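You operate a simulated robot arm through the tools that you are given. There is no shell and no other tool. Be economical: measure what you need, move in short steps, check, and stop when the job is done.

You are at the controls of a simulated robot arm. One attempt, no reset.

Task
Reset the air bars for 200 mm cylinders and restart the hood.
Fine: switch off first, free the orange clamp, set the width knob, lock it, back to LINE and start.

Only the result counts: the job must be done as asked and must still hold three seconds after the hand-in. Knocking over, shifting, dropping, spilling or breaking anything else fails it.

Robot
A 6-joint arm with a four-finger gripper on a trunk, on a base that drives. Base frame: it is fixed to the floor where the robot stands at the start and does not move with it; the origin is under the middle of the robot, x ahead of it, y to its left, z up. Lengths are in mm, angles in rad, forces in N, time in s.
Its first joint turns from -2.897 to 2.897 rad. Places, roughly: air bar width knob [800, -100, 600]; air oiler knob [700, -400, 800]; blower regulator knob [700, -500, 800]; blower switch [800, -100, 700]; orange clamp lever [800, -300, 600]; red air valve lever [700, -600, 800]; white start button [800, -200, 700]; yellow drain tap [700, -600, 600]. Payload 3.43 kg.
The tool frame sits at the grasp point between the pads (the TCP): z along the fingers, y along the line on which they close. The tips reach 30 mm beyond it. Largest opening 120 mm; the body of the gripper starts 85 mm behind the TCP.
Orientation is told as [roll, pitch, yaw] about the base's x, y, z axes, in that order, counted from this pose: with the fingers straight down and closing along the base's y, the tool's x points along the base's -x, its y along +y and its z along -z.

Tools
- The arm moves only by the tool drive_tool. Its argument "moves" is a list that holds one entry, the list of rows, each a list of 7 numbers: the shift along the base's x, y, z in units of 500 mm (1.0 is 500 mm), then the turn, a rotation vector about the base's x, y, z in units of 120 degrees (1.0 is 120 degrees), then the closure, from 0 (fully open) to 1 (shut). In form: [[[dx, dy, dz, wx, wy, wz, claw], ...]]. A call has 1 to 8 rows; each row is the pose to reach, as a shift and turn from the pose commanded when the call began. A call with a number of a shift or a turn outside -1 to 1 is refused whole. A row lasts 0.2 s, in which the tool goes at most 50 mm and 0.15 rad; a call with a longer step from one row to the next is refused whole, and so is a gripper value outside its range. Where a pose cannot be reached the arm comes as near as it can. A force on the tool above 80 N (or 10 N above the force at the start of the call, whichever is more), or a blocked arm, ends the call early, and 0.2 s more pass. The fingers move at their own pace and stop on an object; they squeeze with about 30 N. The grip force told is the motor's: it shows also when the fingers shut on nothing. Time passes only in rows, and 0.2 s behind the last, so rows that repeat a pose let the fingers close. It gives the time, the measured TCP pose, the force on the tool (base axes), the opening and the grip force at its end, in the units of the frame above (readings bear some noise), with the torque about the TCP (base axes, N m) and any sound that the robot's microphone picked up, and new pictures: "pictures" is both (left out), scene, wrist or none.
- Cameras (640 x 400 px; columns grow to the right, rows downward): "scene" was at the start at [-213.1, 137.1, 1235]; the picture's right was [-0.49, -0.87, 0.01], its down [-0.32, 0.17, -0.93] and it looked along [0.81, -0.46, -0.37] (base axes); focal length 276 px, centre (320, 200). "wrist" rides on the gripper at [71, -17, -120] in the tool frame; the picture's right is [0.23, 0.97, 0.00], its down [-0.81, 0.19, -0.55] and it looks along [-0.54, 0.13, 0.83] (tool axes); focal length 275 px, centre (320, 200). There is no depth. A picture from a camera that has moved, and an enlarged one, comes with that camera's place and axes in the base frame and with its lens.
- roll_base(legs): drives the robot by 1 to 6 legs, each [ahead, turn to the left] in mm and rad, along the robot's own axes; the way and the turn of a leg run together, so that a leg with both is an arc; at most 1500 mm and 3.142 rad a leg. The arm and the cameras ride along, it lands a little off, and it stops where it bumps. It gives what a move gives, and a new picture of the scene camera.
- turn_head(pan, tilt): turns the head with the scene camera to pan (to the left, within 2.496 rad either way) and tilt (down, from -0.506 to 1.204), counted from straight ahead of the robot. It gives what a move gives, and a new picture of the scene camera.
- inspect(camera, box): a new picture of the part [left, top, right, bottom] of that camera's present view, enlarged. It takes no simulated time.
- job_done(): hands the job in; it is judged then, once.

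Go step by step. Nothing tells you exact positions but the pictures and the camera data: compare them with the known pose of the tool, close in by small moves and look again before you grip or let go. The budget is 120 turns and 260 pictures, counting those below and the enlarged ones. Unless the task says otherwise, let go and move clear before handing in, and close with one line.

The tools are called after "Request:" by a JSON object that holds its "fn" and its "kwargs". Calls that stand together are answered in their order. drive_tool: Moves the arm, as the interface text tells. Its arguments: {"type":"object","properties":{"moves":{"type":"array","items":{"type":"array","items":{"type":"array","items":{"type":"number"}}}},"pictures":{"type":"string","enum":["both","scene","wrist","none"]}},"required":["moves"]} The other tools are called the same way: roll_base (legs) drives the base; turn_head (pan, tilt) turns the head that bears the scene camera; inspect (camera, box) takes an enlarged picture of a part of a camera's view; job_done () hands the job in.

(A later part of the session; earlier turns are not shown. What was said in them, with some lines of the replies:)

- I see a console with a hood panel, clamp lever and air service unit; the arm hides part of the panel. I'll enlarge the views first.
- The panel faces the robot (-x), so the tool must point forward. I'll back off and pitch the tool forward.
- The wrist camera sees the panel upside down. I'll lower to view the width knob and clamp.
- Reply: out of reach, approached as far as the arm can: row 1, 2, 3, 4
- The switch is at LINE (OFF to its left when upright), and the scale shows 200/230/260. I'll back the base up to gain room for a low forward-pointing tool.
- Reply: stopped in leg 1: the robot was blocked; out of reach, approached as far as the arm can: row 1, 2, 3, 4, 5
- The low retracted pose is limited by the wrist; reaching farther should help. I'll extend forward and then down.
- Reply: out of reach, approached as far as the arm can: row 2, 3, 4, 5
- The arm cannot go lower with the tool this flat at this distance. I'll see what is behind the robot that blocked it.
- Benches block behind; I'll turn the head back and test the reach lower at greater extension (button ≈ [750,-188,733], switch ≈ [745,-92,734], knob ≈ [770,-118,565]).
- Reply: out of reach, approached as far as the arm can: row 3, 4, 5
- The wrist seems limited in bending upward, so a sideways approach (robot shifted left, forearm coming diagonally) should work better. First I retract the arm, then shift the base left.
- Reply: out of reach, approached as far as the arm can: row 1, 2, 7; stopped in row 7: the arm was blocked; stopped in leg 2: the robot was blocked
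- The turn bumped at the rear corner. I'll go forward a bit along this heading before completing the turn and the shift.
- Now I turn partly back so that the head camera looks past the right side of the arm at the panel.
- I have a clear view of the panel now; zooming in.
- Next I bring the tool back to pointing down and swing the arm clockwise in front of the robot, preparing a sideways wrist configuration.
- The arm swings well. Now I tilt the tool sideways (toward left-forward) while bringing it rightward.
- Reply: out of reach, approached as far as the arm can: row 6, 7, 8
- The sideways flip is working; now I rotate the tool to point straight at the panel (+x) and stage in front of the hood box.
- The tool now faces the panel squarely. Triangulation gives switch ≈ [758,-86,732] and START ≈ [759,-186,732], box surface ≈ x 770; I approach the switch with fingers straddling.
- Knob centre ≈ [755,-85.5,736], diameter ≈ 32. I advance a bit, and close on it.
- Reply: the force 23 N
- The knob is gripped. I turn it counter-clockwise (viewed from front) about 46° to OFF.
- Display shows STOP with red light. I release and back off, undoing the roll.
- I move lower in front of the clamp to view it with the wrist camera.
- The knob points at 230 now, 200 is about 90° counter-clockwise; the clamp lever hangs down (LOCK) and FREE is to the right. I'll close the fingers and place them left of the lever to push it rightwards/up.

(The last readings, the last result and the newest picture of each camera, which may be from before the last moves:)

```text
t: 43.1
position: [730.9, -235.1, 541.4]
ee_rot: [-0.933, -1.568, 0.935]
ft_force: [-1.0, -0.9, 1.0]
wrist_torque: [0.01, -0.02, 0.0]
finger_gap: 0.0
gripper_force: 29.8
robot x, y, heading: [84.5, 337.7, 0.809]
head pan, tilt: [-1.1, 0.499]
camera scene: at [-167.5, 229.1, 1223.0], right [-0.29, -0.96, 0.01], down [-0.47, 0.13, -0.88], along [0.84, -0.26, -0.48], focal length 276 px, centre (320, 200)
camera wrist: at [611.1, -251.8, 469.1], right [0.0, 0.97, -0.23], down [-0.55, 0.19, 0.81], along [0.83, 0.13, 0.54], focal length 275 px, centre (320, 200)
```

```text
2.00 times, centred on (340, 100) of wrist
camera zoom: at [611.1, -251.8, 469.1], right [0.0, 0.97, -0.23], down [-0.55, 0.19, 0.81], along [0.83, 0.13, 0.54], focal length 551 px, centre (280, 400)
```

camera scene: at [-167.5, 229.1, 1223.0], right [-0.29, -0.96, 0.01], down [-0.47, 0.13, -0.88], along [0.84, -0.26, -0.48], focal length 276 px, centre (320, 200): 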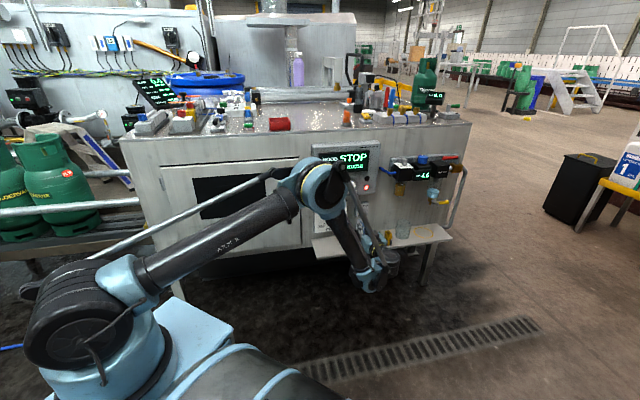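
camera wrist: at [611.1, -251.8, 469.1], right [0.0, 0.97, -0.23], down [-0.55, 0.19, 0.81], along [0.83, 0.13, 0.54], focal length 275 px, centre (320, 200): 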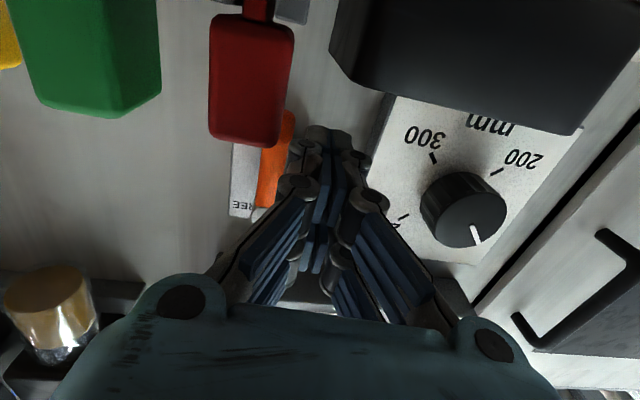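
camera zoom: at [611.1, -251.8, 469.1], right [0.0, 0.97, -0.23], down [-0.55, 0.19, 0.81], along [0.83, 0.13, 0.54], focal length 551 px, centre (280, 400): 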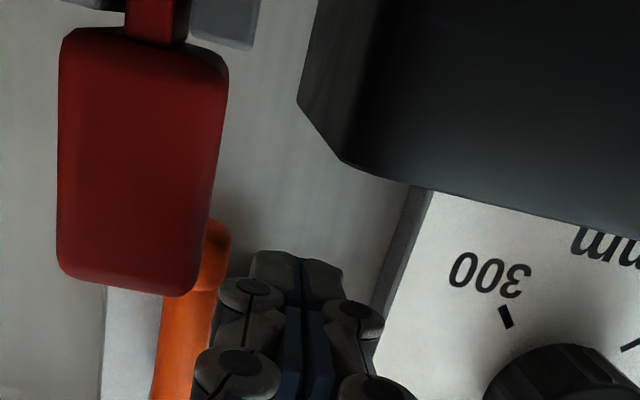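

The closed fingers sit just left of the lever; lever plane ≈ x 780. I raise slightly, advance, then check.

Request:
{"fn": "drive_tool", "kwargs": {"moves": [[[0, 0.004, 0.014, 0, 0, 0, 1], [0.02, 0.004, 0.014, 0, 0, 0, 1], [0.04, 0.004, 0.014, 0, 0, 0, 1], [0.05, 0.004, 0.014, 0, 0, 0, 1], [0.05, 0.004, 0.014, 0, 0, 0, 1]]], "pictures": "wrist"}}

```text
t: 44.3
position: [756.1, -231.4, 549.7]
ee_rot: [-0.922, -1.57, 0.921]
ft_force: [-0.7, -0.8, 0.3]
wrist_torque: [0.02, -0.01, 0.04]
finger_gap: 0.0
gripper_force: 30.0
robot x, y, heading: [84.3, 333.5, 0.805]
head pan, tilt: [-1.1, 0.499]
camera wrist: at [635.8, -248.8, 477.2], right [0.0, 0.97, -0.23], down [-0.55, 0.19, 0.81], along [0.83, 0.13, 0.54], focal length 275 px, centre (320, 200)
```

wrist: 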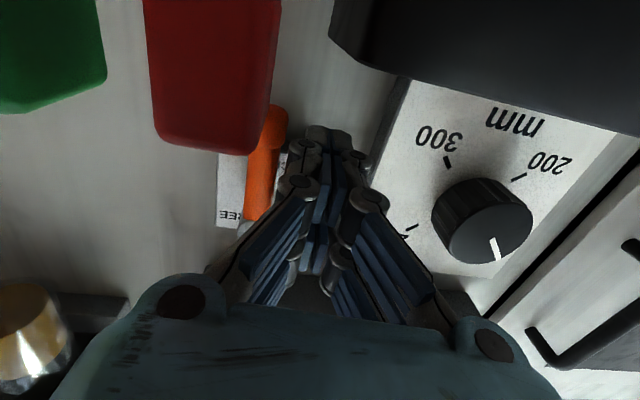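

No contact yet. Now I sweep the lever from LOCK to FREE along its arc.

Request:
{"fn": "drive_tool", "kwargs": {"moves": [[[0, -0.025, -0.003, 0, 0, 0, 1], [0, -0.046, -0.01, 0, 0, 0, 1], [0, -0.068, -0.01, 0, 0, 0, 1], [0, -0.089, -0.005, 0, 0, 0, 1], [0, -0.108, 0.005, 0, 0, 0, 1], [0, -0.124, 0.02, 0, 0, 0, 1], [0, -0.135, 0.039, 0, 0, 0, 1], [0, -0.136, 0.044, 0, 0, 0, 1]]], "pictures": "wrist"}}

Request:
{"fn": "inspect", "kwargs": {"camera": "wrist", "box": [180, 0, 500, 200]}}

```text
t: 45.9
position: [752.2, -298.1, 553.6]
ee_rot: [0.344, -1.565, -0.336]
ft_force: [-1.1, 4.5, -29.9]
wrist_torque: [-0.14, 0.17, 0.12]
finger_gap: 6.0
gripper_force: 33.3
robot x, y, heading: [81.8, 335.5, 0.809]
head pan, tilt: [-1.1, 0.499]
stopped in row 7: the force on the tool passed its limit at 96 N (the readings are from after the stop); the commanded pose is now the measured one
camera wrist: at [631.2, -315.8, 482.7], right [-0.01, 0.97, -0.23], down [-0.55, 0.19, 0.82], along [0.84, 0.13, 0.53], focal length 275 px, centre (320, 200)
```

wrist: 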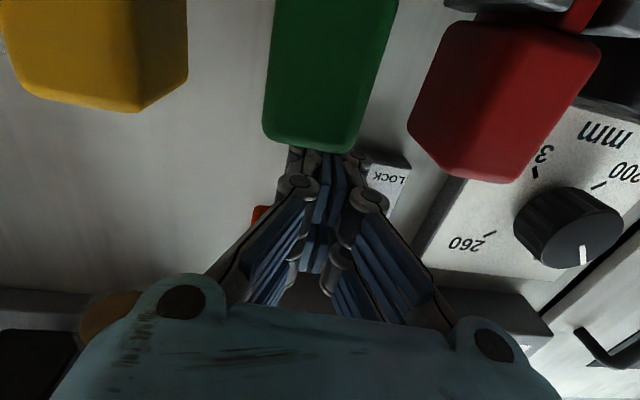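

```text
2.00 times, centred on (340, 100) of wrist
camera zoom: at [631.2, -315.8, 482.7], right [-0.01, 0.97, -0.23], down [-0.55, 0.19, 0.82], along [0.84, 0.13, 0.53], focal length 551 px, centre (280, 400)
```

zoom: 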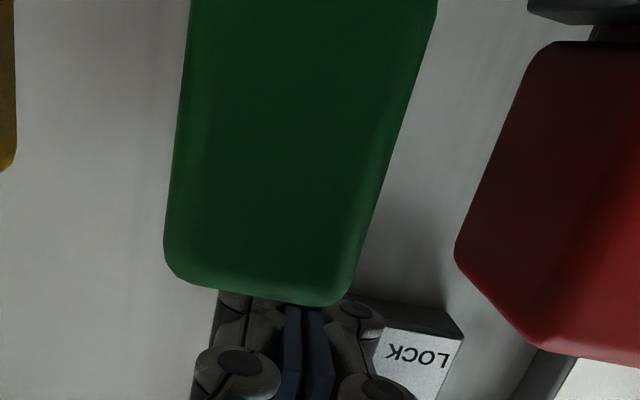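

The stop was reached with a force spike; the lever seems to have swung. I ease down slightly and retreat to look.

Request:
{"fn": "drive_tool", "kwargs": {"moves": [[[0, 0, -0.01, 0, 0, 0, 1], [-0.06, 0, -0.01, 0, 0, 0, 1], [-0.14, 0, 0, 0, 0, 0, 1], [-0.22, 0.04, 0.03, 0, 0, 0, 1], [-0.3, 0.08, 0.06, 0, 0, 0, 1]]], "pictures": "wrist"}}

Request:
{"fn": "inspect", "kwargs": {"camera": "wrist", "box": [180, 0, 500, 200]}}

```text
t: 47.0
position: [602.8, -256.6, 590.0]
ee_rot: [0.596, -1.567, -0.587]
ft_force: [-0.5, 0.1, -0.3]
wrist_torque: [-0.01, 0.01, -0.02]
finger_gap: 0.3
gripper_force: 33.3
robot x, y, heading: [87.5, 336.4, 0.811]
head pan, tilt: [-1.1, 0.499]
camera wrist: at [483.9, -274.9, 517.2], right [-0.01, 0.97, -0.23], down [-0.55, 0.19, 0.81], along [0.83, 0.13, 0.54], focal length 275 px, centre (320, 200)
```

wrist: 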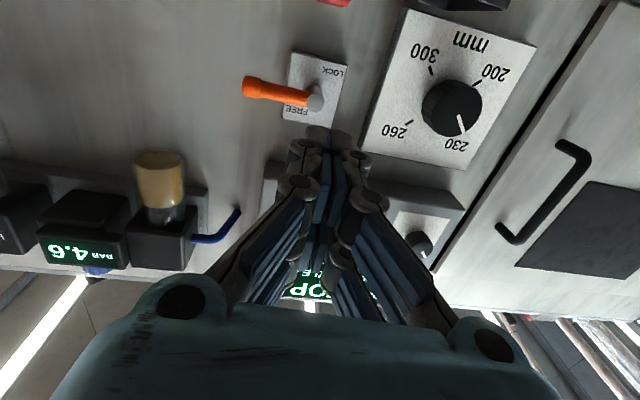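

```text
2.00 times, centred on (340, 100) of wrist
camera zoom: at [483.9, -274.9, 517.2], right [-0.01, 0.97, -0.23], down [-0.55, 0.19, 0.81], along [0.83, 0.13, 0.54], focal length 551 px, centre (280, 400)
```

zoom: 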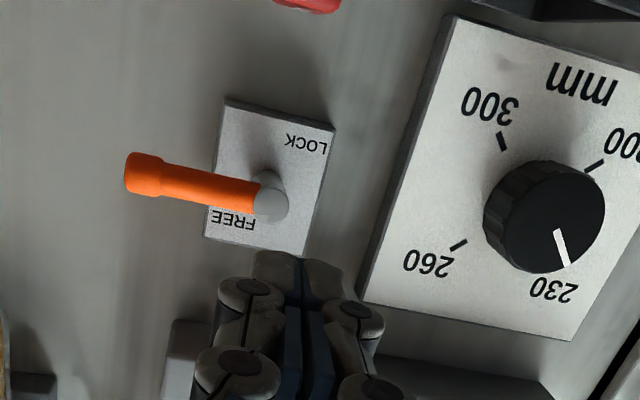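

The lever is at FREE. Now to the width knob ≈ [770,-120,566], about 52 mm across; I stage in front with a +45° pre-roll so that I can turn −90°.

Request:
{"fn": "drive_tool", "kwargs": {"moves": [[[0.0, 0.045, 0, 0.0625, 0, 0, 0.2], [0.0, 0.09, -0.01, 0.125, 0, 0, 0.2], [0.0, 0.135, -0.02, 0.1875, 0, 0, 0.2], [0.02, 0.18, -0.03, 0.25, 0, 0, 0.2], [0.04, 0.225, -0.04, 0.3125, 0, 0, 0.2], [0.06, 0.273, -0.048, 0.375, 0, 0, 0.2]]]}}

Request:
{"fn": "inspect", "kwargs": {"camera": "wrist", "box": [160, 0, 480, 200]}}

```text
t: 48.5
position: [635.4, -136.4, 570.2]
ee_rot: [1.572, -0.78, -1.563]
ft_force: [1.0, 0.3, 0.0]
wrist_torque: [-0.01, 0.01, -0.01]
finger_gap: 96.0
gripper_force: 0.0
out of reach, approached as far as the arm can: row 6
robot x, y, heading: [83.8, 336.5, 0.807]
head pan, tilt: [-1.1, 0.499]
camera scene: at [-167.6, 229.1, 1223.0], right [-0.29, -0.96, 0.01], down [-0.47, 0.13, -0.88], along [0.84, -0.26, -0.48], focal length 276 px, centre (320, 200)
camera wrist: at [515.8, -98.4, 506.2], right [-0.01, 0.85, 0.53], down [-0.55, -0.44, 0.71], along [0.84, -0.29, 0.47], focal length 275 px, centre (320, 200)
```

scene: 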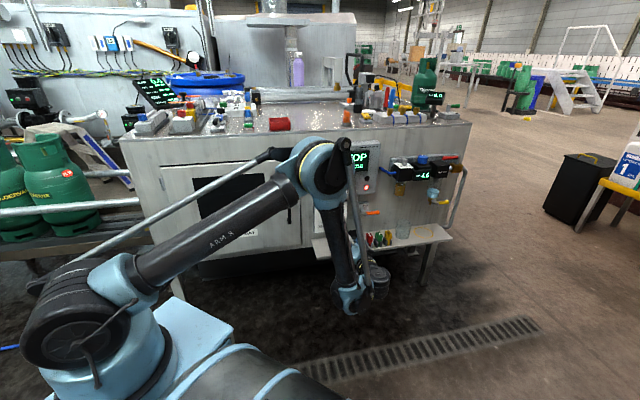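
wrist: 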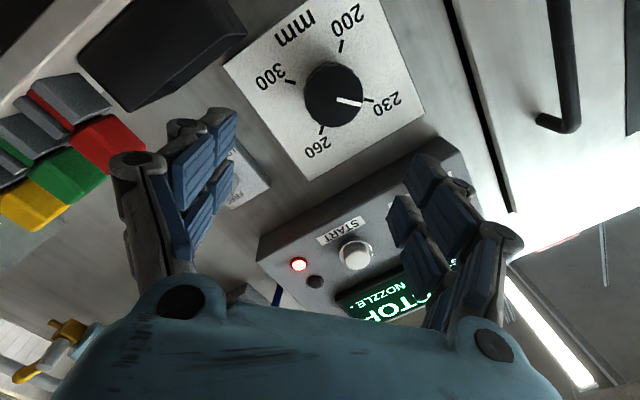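

```text
2.00 times, centred on (320, 100) of wrist
camera zoom: at [515.8, -98.4, 506.2], right [-0.01, 0.85, 0.53], down [-0.55, -0.44, 0.71], along [0.84, -0.29, 0.47], focal length 551 px, centre (320, 400)
```

zoom: 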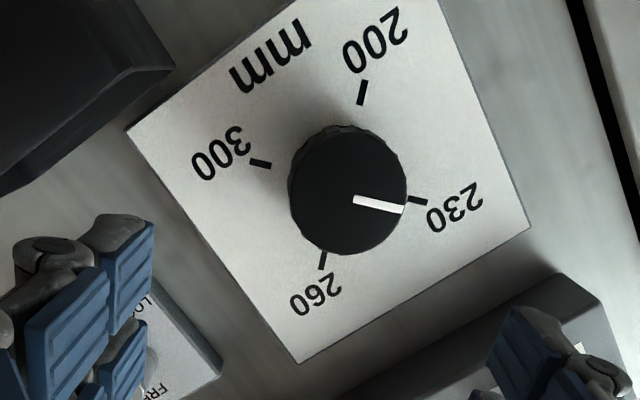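

The ticks are 90° apart, and the pointer is at 230. I align on the knob axis ≈ [y −119.5, z 562.5] and advance.

Request:
{"fn": "drive_tool", "kwargs": {"moves": [[[0.04, 0.017, -0.008, 0, 0, 0, 0.25], [0.09, 0.034, -0.015, 0, 0, 0, 0.25], [0.14, 0.034, -0.015, 0, 0, 0, 0.25], [0.14, 0.034, -0.015, 0, 0, 0, 0.25]]], "pictures": "wrist"}}

Request:
{"fn": "inspect", "kwargs": {"camera": "wrist", "box": [160, 0, 480, 200]}}

```text
t: 49.5
position: [706.5, -120.0, 560.6]
ee_rot: [1.571, -0.782, -1.564]
ft_force: [0.0, 0.2, -0.5]
wrist_torque: [-0.01, 0.02, 0.02]
finger_gap: 89.9
gripper_force: 0.1
out of reach, approached as far as the arm can: row 1, 2
robot x, y, heading: [83.7, 333.1, 0.807]
head pan, tilt: [-1.1, 0.499]
camera wrist: at [586.4, -83.1, 497.5], right [-0.01, 0.85, 0.53], down [-0.55, -0.44, 0.71], along [0.84, -0.29, 0.47], focal length 275 px, centre (320, 200)
```

wrist: 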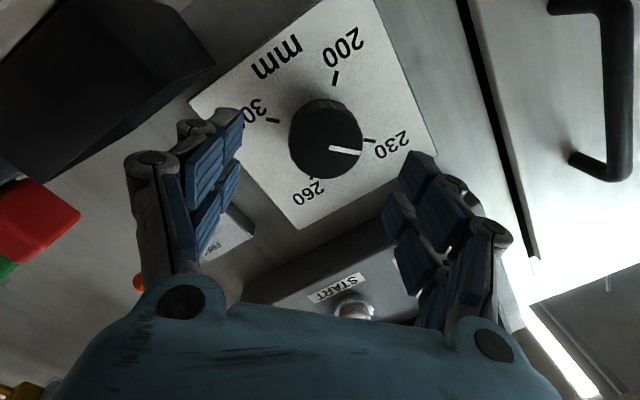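

```text
2.00 times, centred on (320, 100) of wrist
camera zoom: at [586.4, -83.1, 497.5], right [-0.01, 0.85, 0.53], down [-0.55, -0.44, 0.71], along [0.84, -0.29, 0.47], focal length 551 px, centre (320, 400)
```

zoom: 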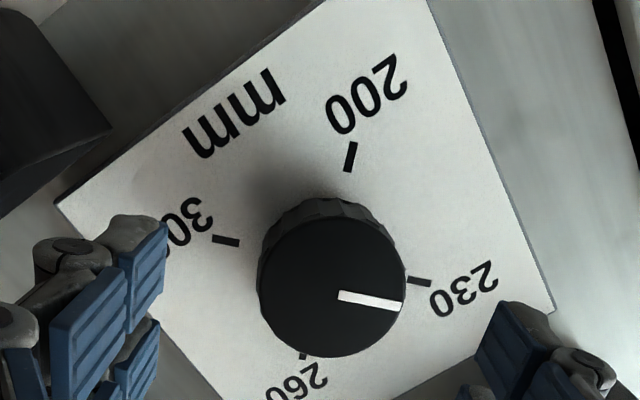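

Well aligned. I advance to tips at x≈781 and close on the knob.

Request:
{"fn": "drive_tool", "kwargs": {"moves": [[[0.04, 0.003, 0.002, 0, 0, 0, 0.25], [0.08, 0.003, 0.002, 0, 0, 0, 0.25], [0.09, 0.003, 0.002, 0, 0, 0, 0.25], [0.09, 0.003, 0.002, 0, 0, 0, 0.5], [0.09, 0.003, 0.002, 0, 0, 0, 0.7], [0.09, 0.003, 0.002, 0, 0, 0, 0.7]]], "pictures": "wrist"}}

```text
t: 50.9
position: [750.9, -116.9, 564.2]
ee_rot: [1.574, -0.783, -1.565]
ft_force: [-3.2, 16.6, 20.1]
wrist_torque: [-0.06, -0.62, 0.2]
finger_gap: 49.8
gripper_force: 44.8
robot x, y, heading: [85.1, 335.9, 0.81]
head pan, tilt: [-1.1, 0.499]
camera wrist: at [631.0, -79.8, 500.1], right [-0.01, 0.85, 0.53], down [-0.55, -0.44, 0.71], along [0.83, -0.29, 0.47], focal length 275 px, centre (320, 200)
```

wrist: 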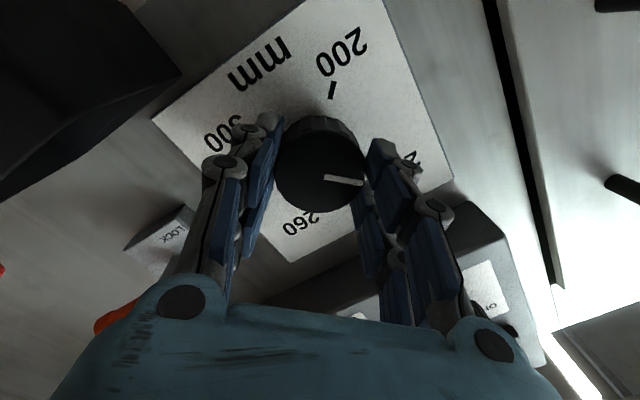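

Knob gripped. Turning counter-clockwise, first ~65°.

Request:
{"fn": "drive_tool", "kwargs": {"moves": [[[0, 0.002, 0.002, -0.0625, 0, 0, 0.7], [0, 0.002, 0.002, -0.125, 0, 0, 0.7], [0, 0.002, 0.002, -0.1875, 0, 0, 0.7], [0, 0.002, 0.002, -0.25, 0, 0, 0.7], [0, 0.002, 0.002, -0.3125, 0, 0, 0.7], [0, 0.002, 0.002, -0.375, 0, 0, 0.7], [0, 0.002, 0.002, -0.4375, 0, 0, 0.7], [0, 0.002, 0.002, -0.5, 0, 0, 0.7]]], "pictures": "wrist"}}

```text
t: 52.6
position: [750.1, -118.4, 564.8]
ee_rot: [-1.553, -1.308, 1.557]
ft_force: [12.2, -3.3, 19.7]
wrist_torque: [0.05, 0.27, -0.67]
finger_gap: 49.7
gripper_force: 45.3
robot x, y, heading: [83.6, 334.5, 0.805]
head pan, tilt: [-1.1, 0.499]
camera wrist: at [630.0, -153.4, 499.2], right [-0.01, 0.88, -0.47], down [-0.55, 0.39, 0.74], along [0.83, 0.27, 0.48], focal length 275 px, centre (320, 200)
```

wrist: 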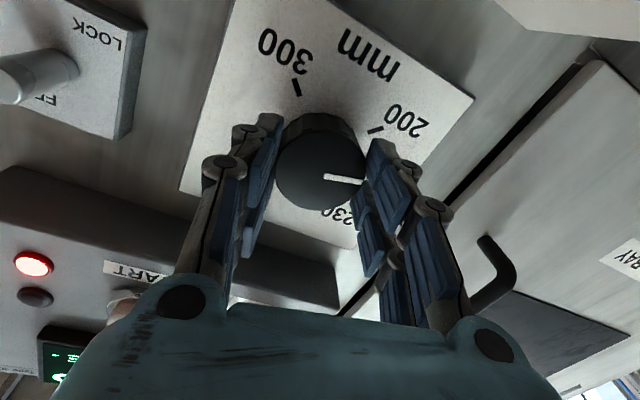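

The knob follows without slip. Another 30°.

Request:
{"fn": "drive_tool", "kwargs": {"moves": [[[0, 0, 0.002, -0.0625, 0, 0, 0.7], [0, 0, 0.002, -0.125, 0, 0, 0.7], [0, 0, 0.002, -0.1875, 0, 0, 0.7], [0, 0, 0.002, -0.25, 0, 0, 0.7], [0, 0, 0.002, -0.25, 0, 0, 0.7]]], "pictures": "wrist"}}

Request:
{"fn": "inspect", "kwargs": {"camera": "wrist", "box": [200, 60, 440, 210]}}

```text
t: 53.9
position: [748.9, -117.5, 565.0]
ee_rot: [-1.562, -0.787, 1.567]
ft_force: [-0.5, -6.7, 8.1]
wrist_torque: [0.28, -0.21, -0.86]
finger_gap: 49.6
gripper_force: 45.4
robot x, y, heading: [87.5, 335.5, 0.806]
head pan, tilt: [-1.1, 0.499]
camera wrist: at [629.5, -180.6, 525.8], right [-0.01, 0.53, -0.85], down [-0.55, 0.71, 0.44], along [0.83, 0.47, 0.29], focal length 275 px, centre (320, 200)
```

wrist: 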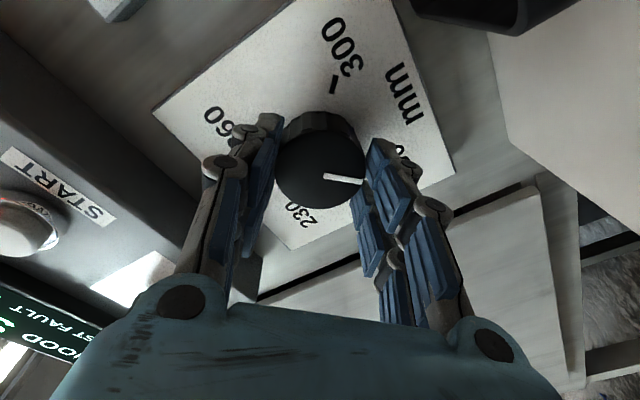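

```text
2.67 times, centred on (320, 135) of wrist
camera zoom: at [629.5, -180.6, 525.8], right [-0.01, 0.53, -0.85], down [-0.55, 0.71, 0.44], along [0.83, 0.47, 0.29], focal length 734 px, centre (320, 373)
```

zoom: 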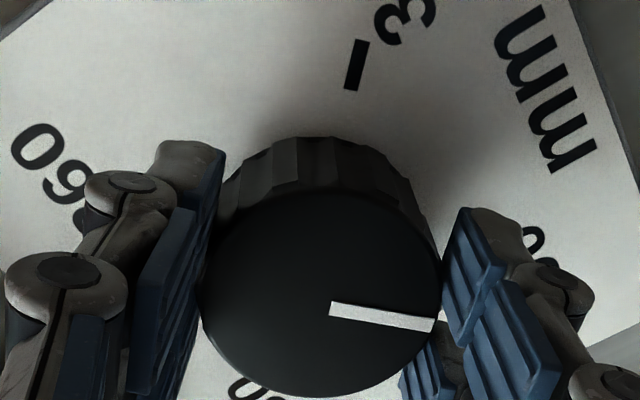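

Turned a full 90°. I release and back away to check the pointer.

Request:
{"fn": "drive_tool", "kwargs": {"moves": [[[0, 0, 0, 0, 0, 0, 0.4], [0, 0, 0, 0, 0, 0, 0.2], [-0.06, 0, 0, 0, 0, 0, 0.2], [-0.12, 0, 0, 0, 0, 0, 0.2]]], "pictures": "none"}}

Request:
{"fn": "inspect", "kwargs": {"camera": "wrist", "box": [160, 0, 480, 200]}}

```text
t: 54.9
position: [692.8, -121.1, 567.7]
ee_rot: [-1.559, -0.787, 1.567]
ft_force: [-0.4, 0.3, 0.7]
wrist_torque: [0.01, 0.03, -0.06]
finger_gap: 96.2
gripper_force: 0.1
out of reach, approached as far as the arm can: row 4
robot x, y, heading: [87.2, 335.2, 0.809]
head pan, tilt: [-1.1, 0.499]
```

```text
2.00 times, centred on (320, 100) of wrist
camera zoom: at [572.3, -185.9, 528.1], right [-0.01, 0.53, -0.85], down [-0.55, 0.71, 0.44], along [0.83, 0.47, 0.29], focal length 551 px, centre (320, 400)
```

zoom: 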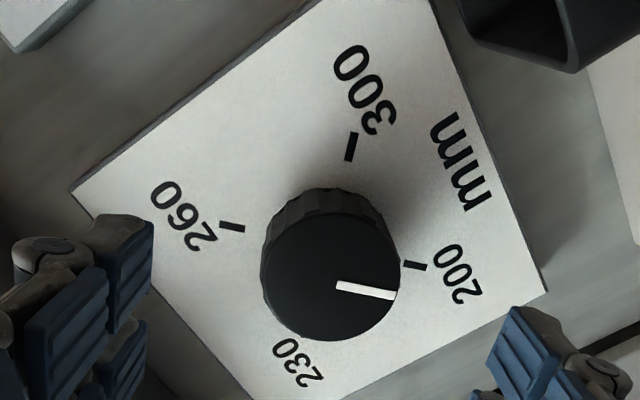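

The pointer sits at 200. Now I go to the clamp again, above the lever, with fingers closed and roll undone.

Request:
{"fn": "drive_tool", "kwargs": {"moves": [[[-0.03, -0.03, 0.02, 0.0625, 0, 0, 0.6], [-0.06, -0.09, 0.04, 0.125, 0, 0, 1], [-0.08, -0.16, 0.06, 0.1875, 0, 0, 1], [-0.08, -0.23, 0.08, 0.25, 0, 0, 1], [-0.08, -0.3, 0.1, 0.3125, 0, 0, 1], [-0.08, -0.36, 0.12, 0.375, 0, 0, 1]]], "pictures": "wrist"}}

```text
t: 56.2
position: [652.2, -303.7, 627.1]
ee_rot: [0.884, -1.565, -0.88]
ft_force: [0.4, 0.4, -0.5]
wrist_torque: [0.01, 0.01, -0.02]
finger_gap: 0.0
gripper_force: 30.3
robot x, y, heading: [85.9, 337.3, 0.806]
head pan, tilt: [-1.1, 0.499]
camera wrist: at [532.8, -322.1, 554.2], right [-0.01, 0.97, -0.23], down [-0.55, 0.19, 0.81], along [0.83, 0.13, 0.54], focal length 275 px, centre (320, 200)
```

wrist: 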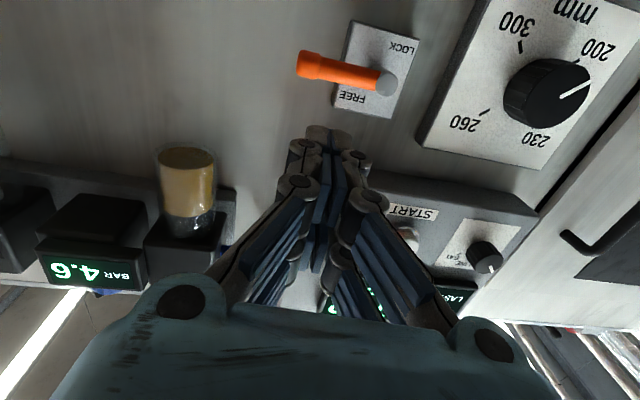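

Lever is horizontal at z≈588; fingers are above it. I advance, then sweep it down to LOCK.

Request:
{"fn": "drive_tool", "kwargs": {"moves": [[[0.08, 0, 0, 0, 0, 0, 1], [0.15, 0, 0, 0, 0, 0, 1], [0.208, 0, 0, 0, 0, 0, 1], [0.208, 0, 0, 0, 0, 0, 1]]], "pictures": "wrist"}}

```text
t: 57.2
position: [754.7, -303.6, 626.1]
ee_rot: [0.617, -1.564, -0.612]
ft_force: [0.2, 1.0, 0.2]
wrist_torque: [-0.02, 0.02, 0.01]
finger_gap: 0.1
gripper_force: 29.6
robot x, y, heading: [85.3, 335.1, 0.805]
head pan, tilt: [-1.1, 0.499]
camera wrist: at [634.8, -321.1, 554.3], right [-0.01, 0.97, -0.23], down [-0.55, 0.19, 0.81], along [0.83, 0.13, 0.54], focal length 275 px, centre (320, 200)
```

wrist: 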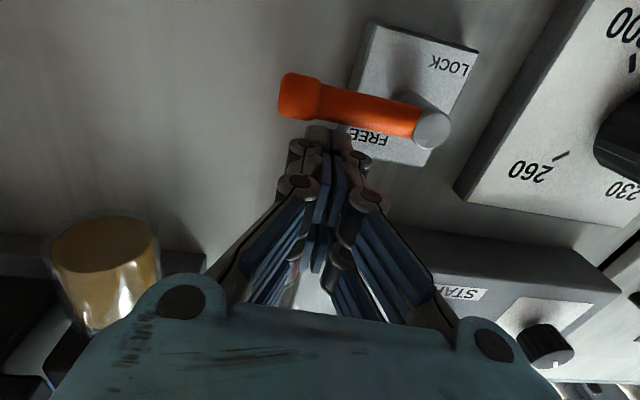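

Sweeping down now.

Request:
{"fn": "drive_tool", "kwargs": {"moves": [[[0, 0, -0.044, 0, 0, 0, 1], [0, 0, -0.066, 0, 0, 0, 1], [0, 0, -0.088, 0, 0, 0, 1], [0, 0.006, -0.11, 0, 0, 0, 1], [0, 0.018, -0.13, 0, 0, 0, 1], [0, 0.034, -0.146, 0, 0, 0, 1], [0, 0.054, -0.158, 0, 0, 0, 1], [0, 0.066, -0.158, 0, 0, 0, 1]]], "pictures": "wrist"}}

```text
t: 59.0
position: [747.2, -287.8, 550.4]
ee_rot: [2.071, -1.557, -2.081]
ft_force: [-0.2, -0.1, 0.0]
wrist_torque: [0.03, 0.0, -0.01]
finger_gap: 0.2
gripper_force: 29.9
robot x, y, heading: [85.9, 337.4, 0.804]
head pan, tilt: [-1.1, 0.499]
stopped in row 8: the force on the tool passed its limit at 93 N (the readings are from after the stop); the commanded pose is now the measured one
camera wrist: at [627.9, -302.4, 477.3], right [0.01, 0.98, -0.22], down [-0.56, 0.19, 0.81], along [0.83, 0.11, 0.55], focal length 275 px, centre (320, 200)
```

wrist: 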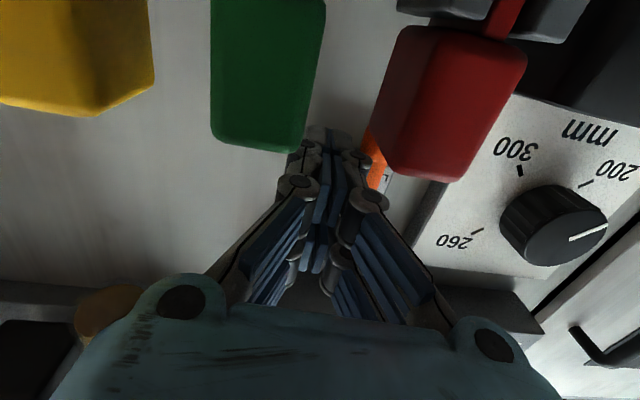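

Stop reached again. I back off and check lever and knob.

Request:
{"fn": "drive_tool", "kwargs": {"moves": [[[0, -0.01, 0, 0, 0, 0, 1], [-0.06, -0.01, 0, 0, 0, 0, 1], [-0.14, 0, 0.02, 0, 0, 0, 1], [-0.22, 0.04, 0.06, 0, 0, 0, 1], [-0.3, 0.08, 0.08, 0, 0, 0, 1]]], "pictures": "none"}}

Request:
{"fn": "inspect", "kwargs": {"camera": "wrist", "box": [180, 0, 500, 200]}}

```text
t: 60.2
position: [598.4, -246.6, 591.5]
ee_rot: [2.033, -1.557, -2.044]
ft_force: [0.3, 0.3, 0.5]
wrist_torque: [0.01, 0.0, 0.0]
finger_gap: 0.0
gripper_force: 29.7
robot x, y, heading: [84.2, 331.7, 0.804]
head pan, tilt: [-1.1, 0.499]
```

```text
2.00 times, centred on (340, 100) of wrist
camera zoom: at [479.6, -261.2, 518.5], right [0.01, 0.98, -0.22], down [-0.56, 0.19, 0.81], along [0.83, 0.11, 0.54], focal length 551 px, centre (280, 400)
```

zoom: 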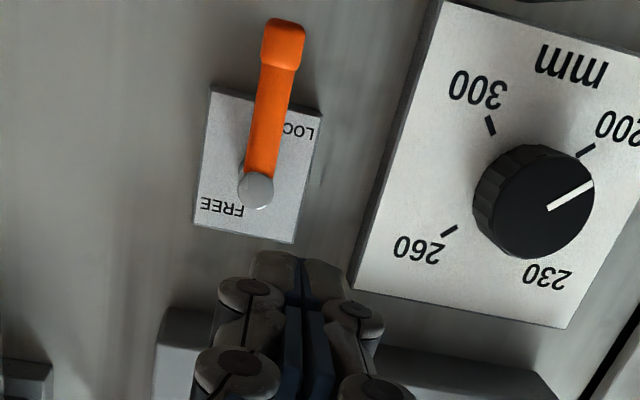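

Clamp is at LOCK and the pointer is at 200. Next I stage in front of the switch, pre-rolled to the OFF angle.

Request:
{"fn": "drive_tool", "kwargs": {"moves": [[[0.01, 0.05, 0.05, -0.0625, 0, 0, 0.5], [0.02, 0.1, 0.1, -0.125, 0, 0, 0.5], [0.03, 0.16, 0.15, -0.1875, 0, 0, 0.5], [0.05, 0.22, 0.2, -0.25, 0, 0, 0.5], [0.07, 0.27, 0.25, -0.3125, 0, 0, 0.5], [0.09, 0.319, 0.289, -0.375, 0, 0, 0.5], [0.15, 0.319, 0.289, -0.375, 0, 0, 0.5], [0.22, 0.319, 0.289, -0.375, 0, 0, 0.5]]], "pictures": "wrist"}}

Request:
{"fn": "inspect", "kwargs": {"camera": "wrist", "box": [160, 50, 480, 250]}}

```text
t: 62.0
position: [707.8, -87.9, 738.0]
ee_rot: [-1.592, -0.797, 1.579]
ft_force: [-0.6, -0.3, 0.1]
wrist_torque: [0.0, 0.0, 0.02]
finger_gap: 60.0
gripper_force: 0.1
robot x, y, heading: [87.2, 337.2, 0.805]
head pan, tilt: [-1.1, 0.499]
camera wrist: at [589.8, -149.5, 695.8], right [0.01, 0.54, -0.84], down [-0.56, 0.71, 0.44], along [0.83, 0.46, 0.31], focal length 275 px, centre (320, 200)
```

wrist: 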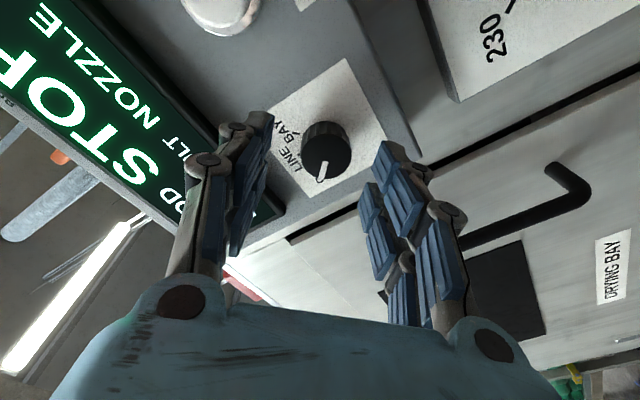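

```text
2.00 times, centred on (320, 150) of wrist
camera zoom: at [589.8, -149.5, 695.8], right [0.01, 0.54, -0.84], down [-0.56, 0.71, 0.44], along [0.83, 0.46, 0.31], focal length 551 px, centre (320, 300)
```

zoom: 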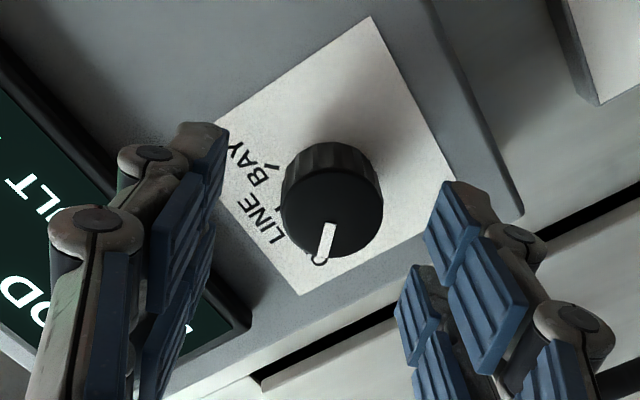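

Switch is at OFF in view. I advance, grip, and turn it back ~46° clockwise to LINE.

Request:
{"fn": "drive_tool", "kwargs": {"moves": [[[0.03, 0.002, -0.004, 0, 0, 0, 0.5], [0.056, 0.002, -0.004, 0, 0, 0, 0.5], [0.056, 0.002, -0.004, 0, 0, 0, 0.8], [0.056, 0.002, -0.004, 0, 0, 0, 0.9], [0.056, 0.002, -0.004, 0, 0, 0, 0.9]]], "pictures": "none"}}

Request:
{"fn": "drive_tool", "kwargs": {"moves": [[[0, 0, 0, 0.065, 0, 0, 0.9], [0, 0, 0, 0.13, 0, 0, 0.9], [0, 0, 0, 0.195, 0, 0, 0.9], [0, 0, 0, 0.26, 0, 0, 0.9], [0, 0, 0, 0.325, 0, 0, 0.9], [0, 0, 0, 0.38, 0, 0, 0.9], [0, 0, 0, 0.38, 0, 0, 0.9]]], "pictures": "wrist"}}

Request:
{"fn": "inspect", "kwargs": {"camera": "wrist", "box": [240, 80, 400, 220]}}

```text
t: 63.2
position: [736.9, -87.1, 733.5]
ee_rot: [-1.589, -0.797, 1.58]
ft_force: [9.7, -18.6, 16.8]
wrist_torque: [-0.02, -0.75, -1.17]
finger_gap: 29.5
gripper_force: 45.1
robot x, y, heading: [85.9, 333.2, 0.805]
head pan, tilt: [-1.1, 0.499]
```

```text
t: 64.8
position: [735.7, -87.4, 734.7]
ee_rot: [1.843, -1.547, -1.854]
ft_force: [9.4, -12.9, 24.9]
wrist_torque: [-0.03, -0.77, -1.04]
finger_gap: 29.8
gripper_force: 44.7
robot x, y, heading: [82.4, 336.6, 0.81]
head pan, tilt: [-1.1, 0.499]
camera wrist: at [616.0, -100.1, 660.5], right [0.01, 0.98, -0.21], down [-0.56, 0.18, 0.81], along [0.83, 0.1, 0.55], focal length 275 px, centre (320, 200)
```

wrist: 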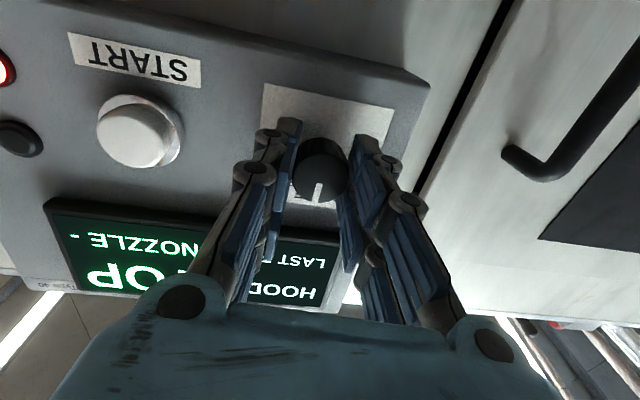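

```text
2.86 times, centred on (320, 150) of wrist
camera zoom: at [616.0, -100.1, 660.5], right [0.01, 0.98, -0.21], down [-0.56, 0.18, 0.81], along [0.83, 0.1, 0.55], focal length 786 px, centre (320, 343)
```

zoom: 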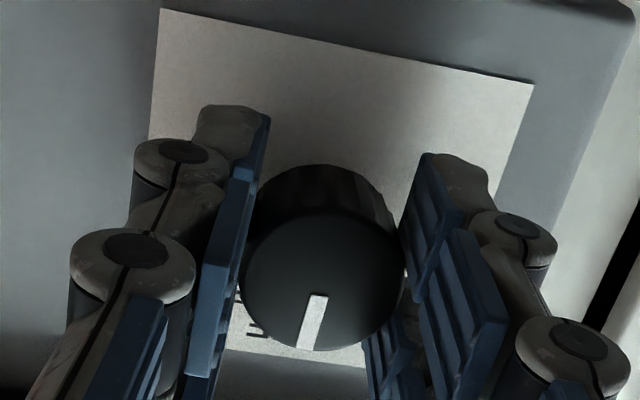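

Turned to LINE. Release, back off and verify, moving toward START with closed fingers.

Request:
{"fn": "drive_tool", "kwargs": {"moves": [[[0, 0, 0, 0, 0, 0, 0.5], [0, 0, 0, 0, 0, 0, 0.5], [-0.07, 0, 0, 0, 0, 0, 0.5], [-0.14, 0, 0, 0, 0, 0, 0.5], [-0.18, -0.05, 0, 0, 0, 0, 0.8], [-0.18, -0.12, 0, 0, 0, 0, 1], [-0.18, -0.195, 0, 0, 0, 0, 1]]], "pictures": "wrist"}}

Request:
{"fn": "inspect", "kwargs": {"camera": "wrist", "box": [250, 0, 490, 200]}}

```text
t: 66.4
position: [646.6, -184.5, 734.5]
ee_rot: [1.832, -1.546, -1.843]
ft_force: [-0.6, -0.1, 0.7]
wrist_torque: [0.0, 0.01, 0.01]
finger_gap: 0.0
gripper_force: 29.5
robot x, y, heading: [87.0, 338.8, 0.803]
head pan, tilt: [-1.1, 0.499]
camera wrist: at [526.3, -198.3, 660.6], right [0.01, 0.98, -0.21], down [-0.56, 0.18, 0.81], along [0.83, 0.11, 0.55], focal length 275 px, centre (320, 200)
```

wrist: 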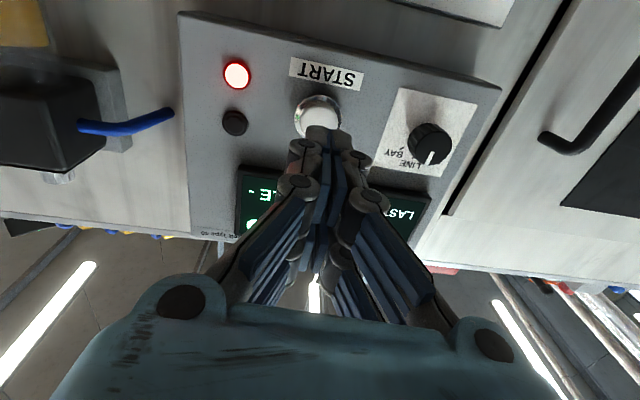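

```text
2.00 times, centred on (370, 100) of wrist
camera zoom: at [526.3, -198.3, 660.6], right [0.01, 0.98, -0.21], down [-0.56, 0.18, 0.81], along [0.83, 0.11, 0.55], focal length 551 px, centre (220, 400)
```

zoom: 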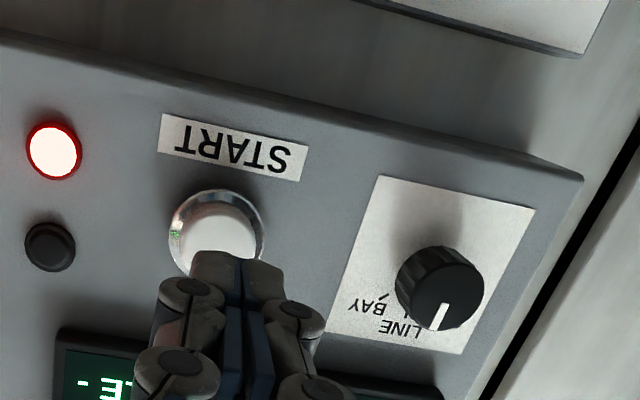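

The switch is at LINE. I press START with the closed fingertips.

Request:
{"fn": "drive_tool", "kwargs": {"moves": [[[0.08, -0.003, -0.002, 0, 0, 0, 1], [0.14, -0.003, -0.002, 0, 0, 0, 1], [0.155, -0.003, -0.002, 0, 0, 0, 1], [0.165, -0.003, -0.002, 0, 0, 0, 1], [0.173, -0.003, -0.002, 0, 0, 0, 1], [0.18, -0.003, -0.002, 0, 0, 0, 1], [0.186, -0.003, -0.002, 0, 0, 0, 1]]]}}

Request:
{"fn": "inspect", "kwargs": {"camera": "scene", "box": [310, 145, 410, 235]}}

```text
t: 67.8
position: [724.3, -192.9, 733.1]
ee_rot: [1.97, -1.536, -1.986]
ft_force: [-3.6, -0.1, 0.5]
wrist_torque: [0.01, 0.03, -0.08]
finger_gap: 0.0
gripper_force: 33.3
robot x, y, heading: [88.8, 334.0, 0.804]
head pan, tilt: [-1.1, 0.499]
heard: click
stopped in row 7: the force on the tool passed its limit at 91 N (the readings are from after the stop); the commanded pose is now the measured one
camera scene: at [-168.6, 230.5, 1223.1], right [-0.29, -0.96, 0.01], down [-0.47, 0.13, -0.88], along [0.84, -0.26, -0.48], focal length 276 px, centre (320, 200)
camera wrist: at [604.4, -206.8, 657.9], right [0.02, 0.98, -0.2], down [-0.56, 0.17, 0.81], along [0.83, 0.1, 0.55], focal length 275 px, centre (320, 200)
```

scene: 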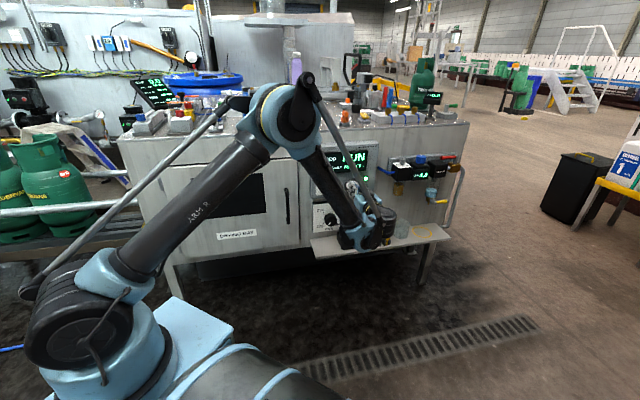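
wrist: 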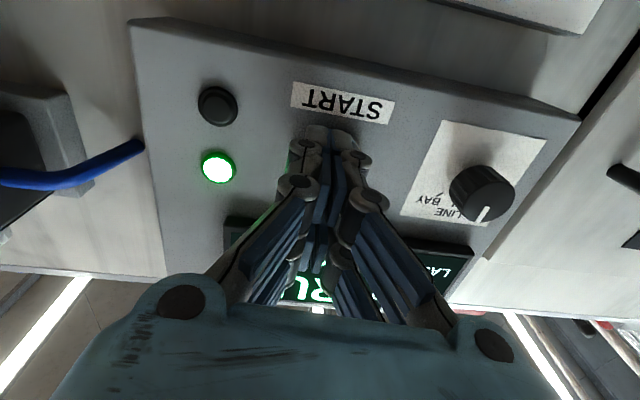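

```text
4.44 times, centred on (360, 190) of scene
camera zoom: at [-168.6, 230.5, 1223.1], right [-0.29, -0.96, 0.01], down [-0.47, 0.13, -0.88], along [0.84, -0.26, -0.48], focal length 1225 px, centre (142, 244)
```

zoom: 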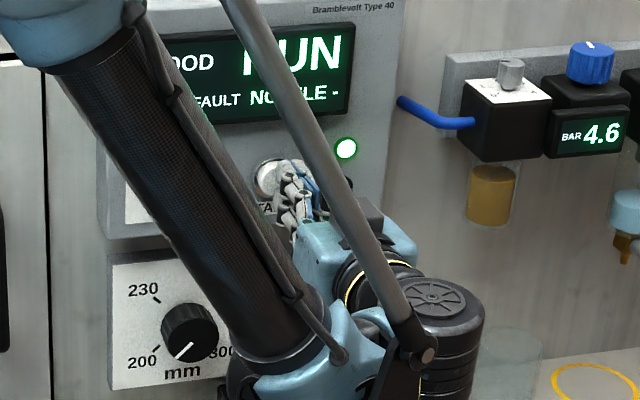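

The hood shows RUN with the green lamp. I back clear and check that it keeps running and everything stands as it should.

Request:
{"fn": "drive_tool", "kwargs": {"moves": [[[-0.06, 0, 0, 0, 0, 0, 1], [-0.14, 0, 0, 0, 0, 0, 1], [-0.22, 0, -0.04, 0, 0, 0, 1], [-0.26, 0, -0.1, 0, 0, 0, 1], [-0.28, -0.05, -0.18, 0, 0, 0, 1], [-0.28, -0.08, -0.22, 0, 0, 0, 1], [-0.28, -0.08, -0.26, 0, 0, 0, 1], [-0.28, -0.08, -0.26, 0, 0, 0, 1]]]}}

Request:
{"fn": "inspect", "kwargs": {"camera": "wrist", "box": [160, 0, 560, 250]}}

Request:
{"fn": "inspect", "kwargs": {"camera": "scene", "box": [300, 140, 460, 260]}}

```text
t: 69.6
position: [583.3, -233.8, 601.9]
ee_rot: [1.968, -1.537, -1.982]
ft_force: [-0.6, 0.2, 0.5]
wrist_torque: [0.01, 0.02, 0.01]
finger_gap: 0.2
gripper_force: 33.4
robot x, y, heading: [86.8, 334.4, 0.805]
head pan, tilt: [-1.1, 0.499]
camera scene: at [-168.6, 230.3, 1223.0], right [-0.29, -0.96, 0.01], down [-0.47, 0.13, -0.88], along [0.84, -0.26, -0.48], focal length 276 px, centre (320, 200)
camera wrist: at [464.3, -246.8, 527.2], right [0.02, 0.98, -0.2], down [-0.56, 0.17, 0.81], along [0.83, 0.1, 0.55], focal length 275 px, centre (320, 200)
```

scene: 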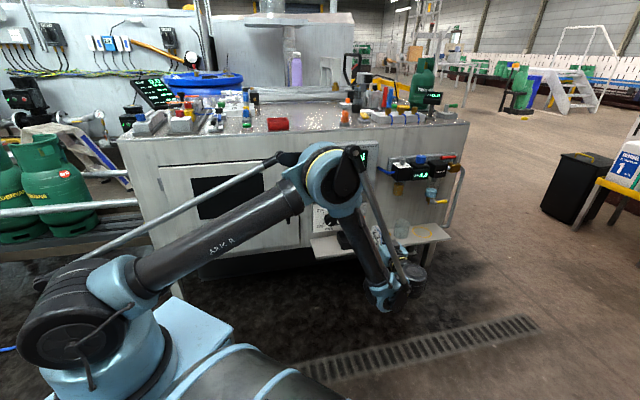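
wrist: 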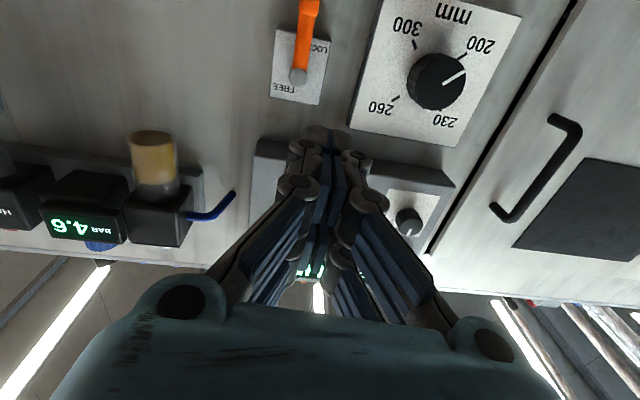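

```text
1.60 times, centred on (360, 125) of wrist
camera zoom: at [464.3, -246.8, 527.2], right [0.02, 0.98, -0.2], down [-0.56, 0.17, 0.81], along [0.83, 0.1, 0.55], focal length 440 px, centre (256, 320)
```

zoom: 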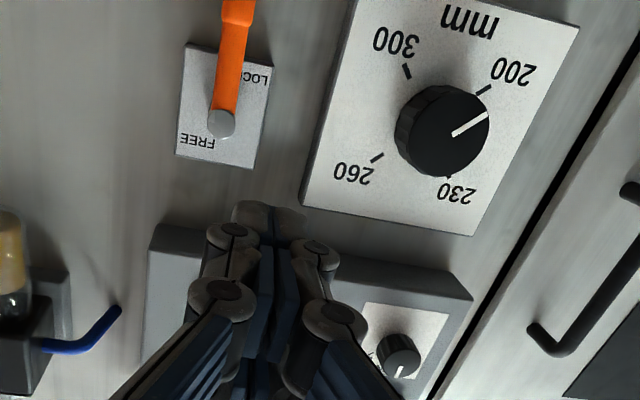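

```text
3.33 times, centred on (380, 200) of scene
camera zoom: at [-168.6, 230.3, 1223.0], right [-0.29, -0.96, 0.01], down [-0.47, 0.13, -0.88], along [0.84, -0.26, -0.48], focal length 919 px, centre (120, 200)
```

zoom: 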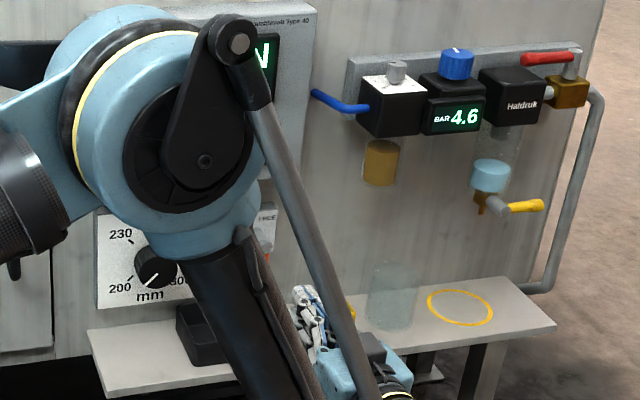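

Everything checks out: the pointer is at 200, the clamp at LOCK, the switch at LINE, and the hood shows RUN. The arm is clear, so I'm handing in.

Request:
{"fn": "job_done", "kwargs": {}}

```text
The job is handed in.
```

The air bars are set to 200 mm with the orange clamp locked. The switch is back on LINE, and the hood is running with its green lamp lit.
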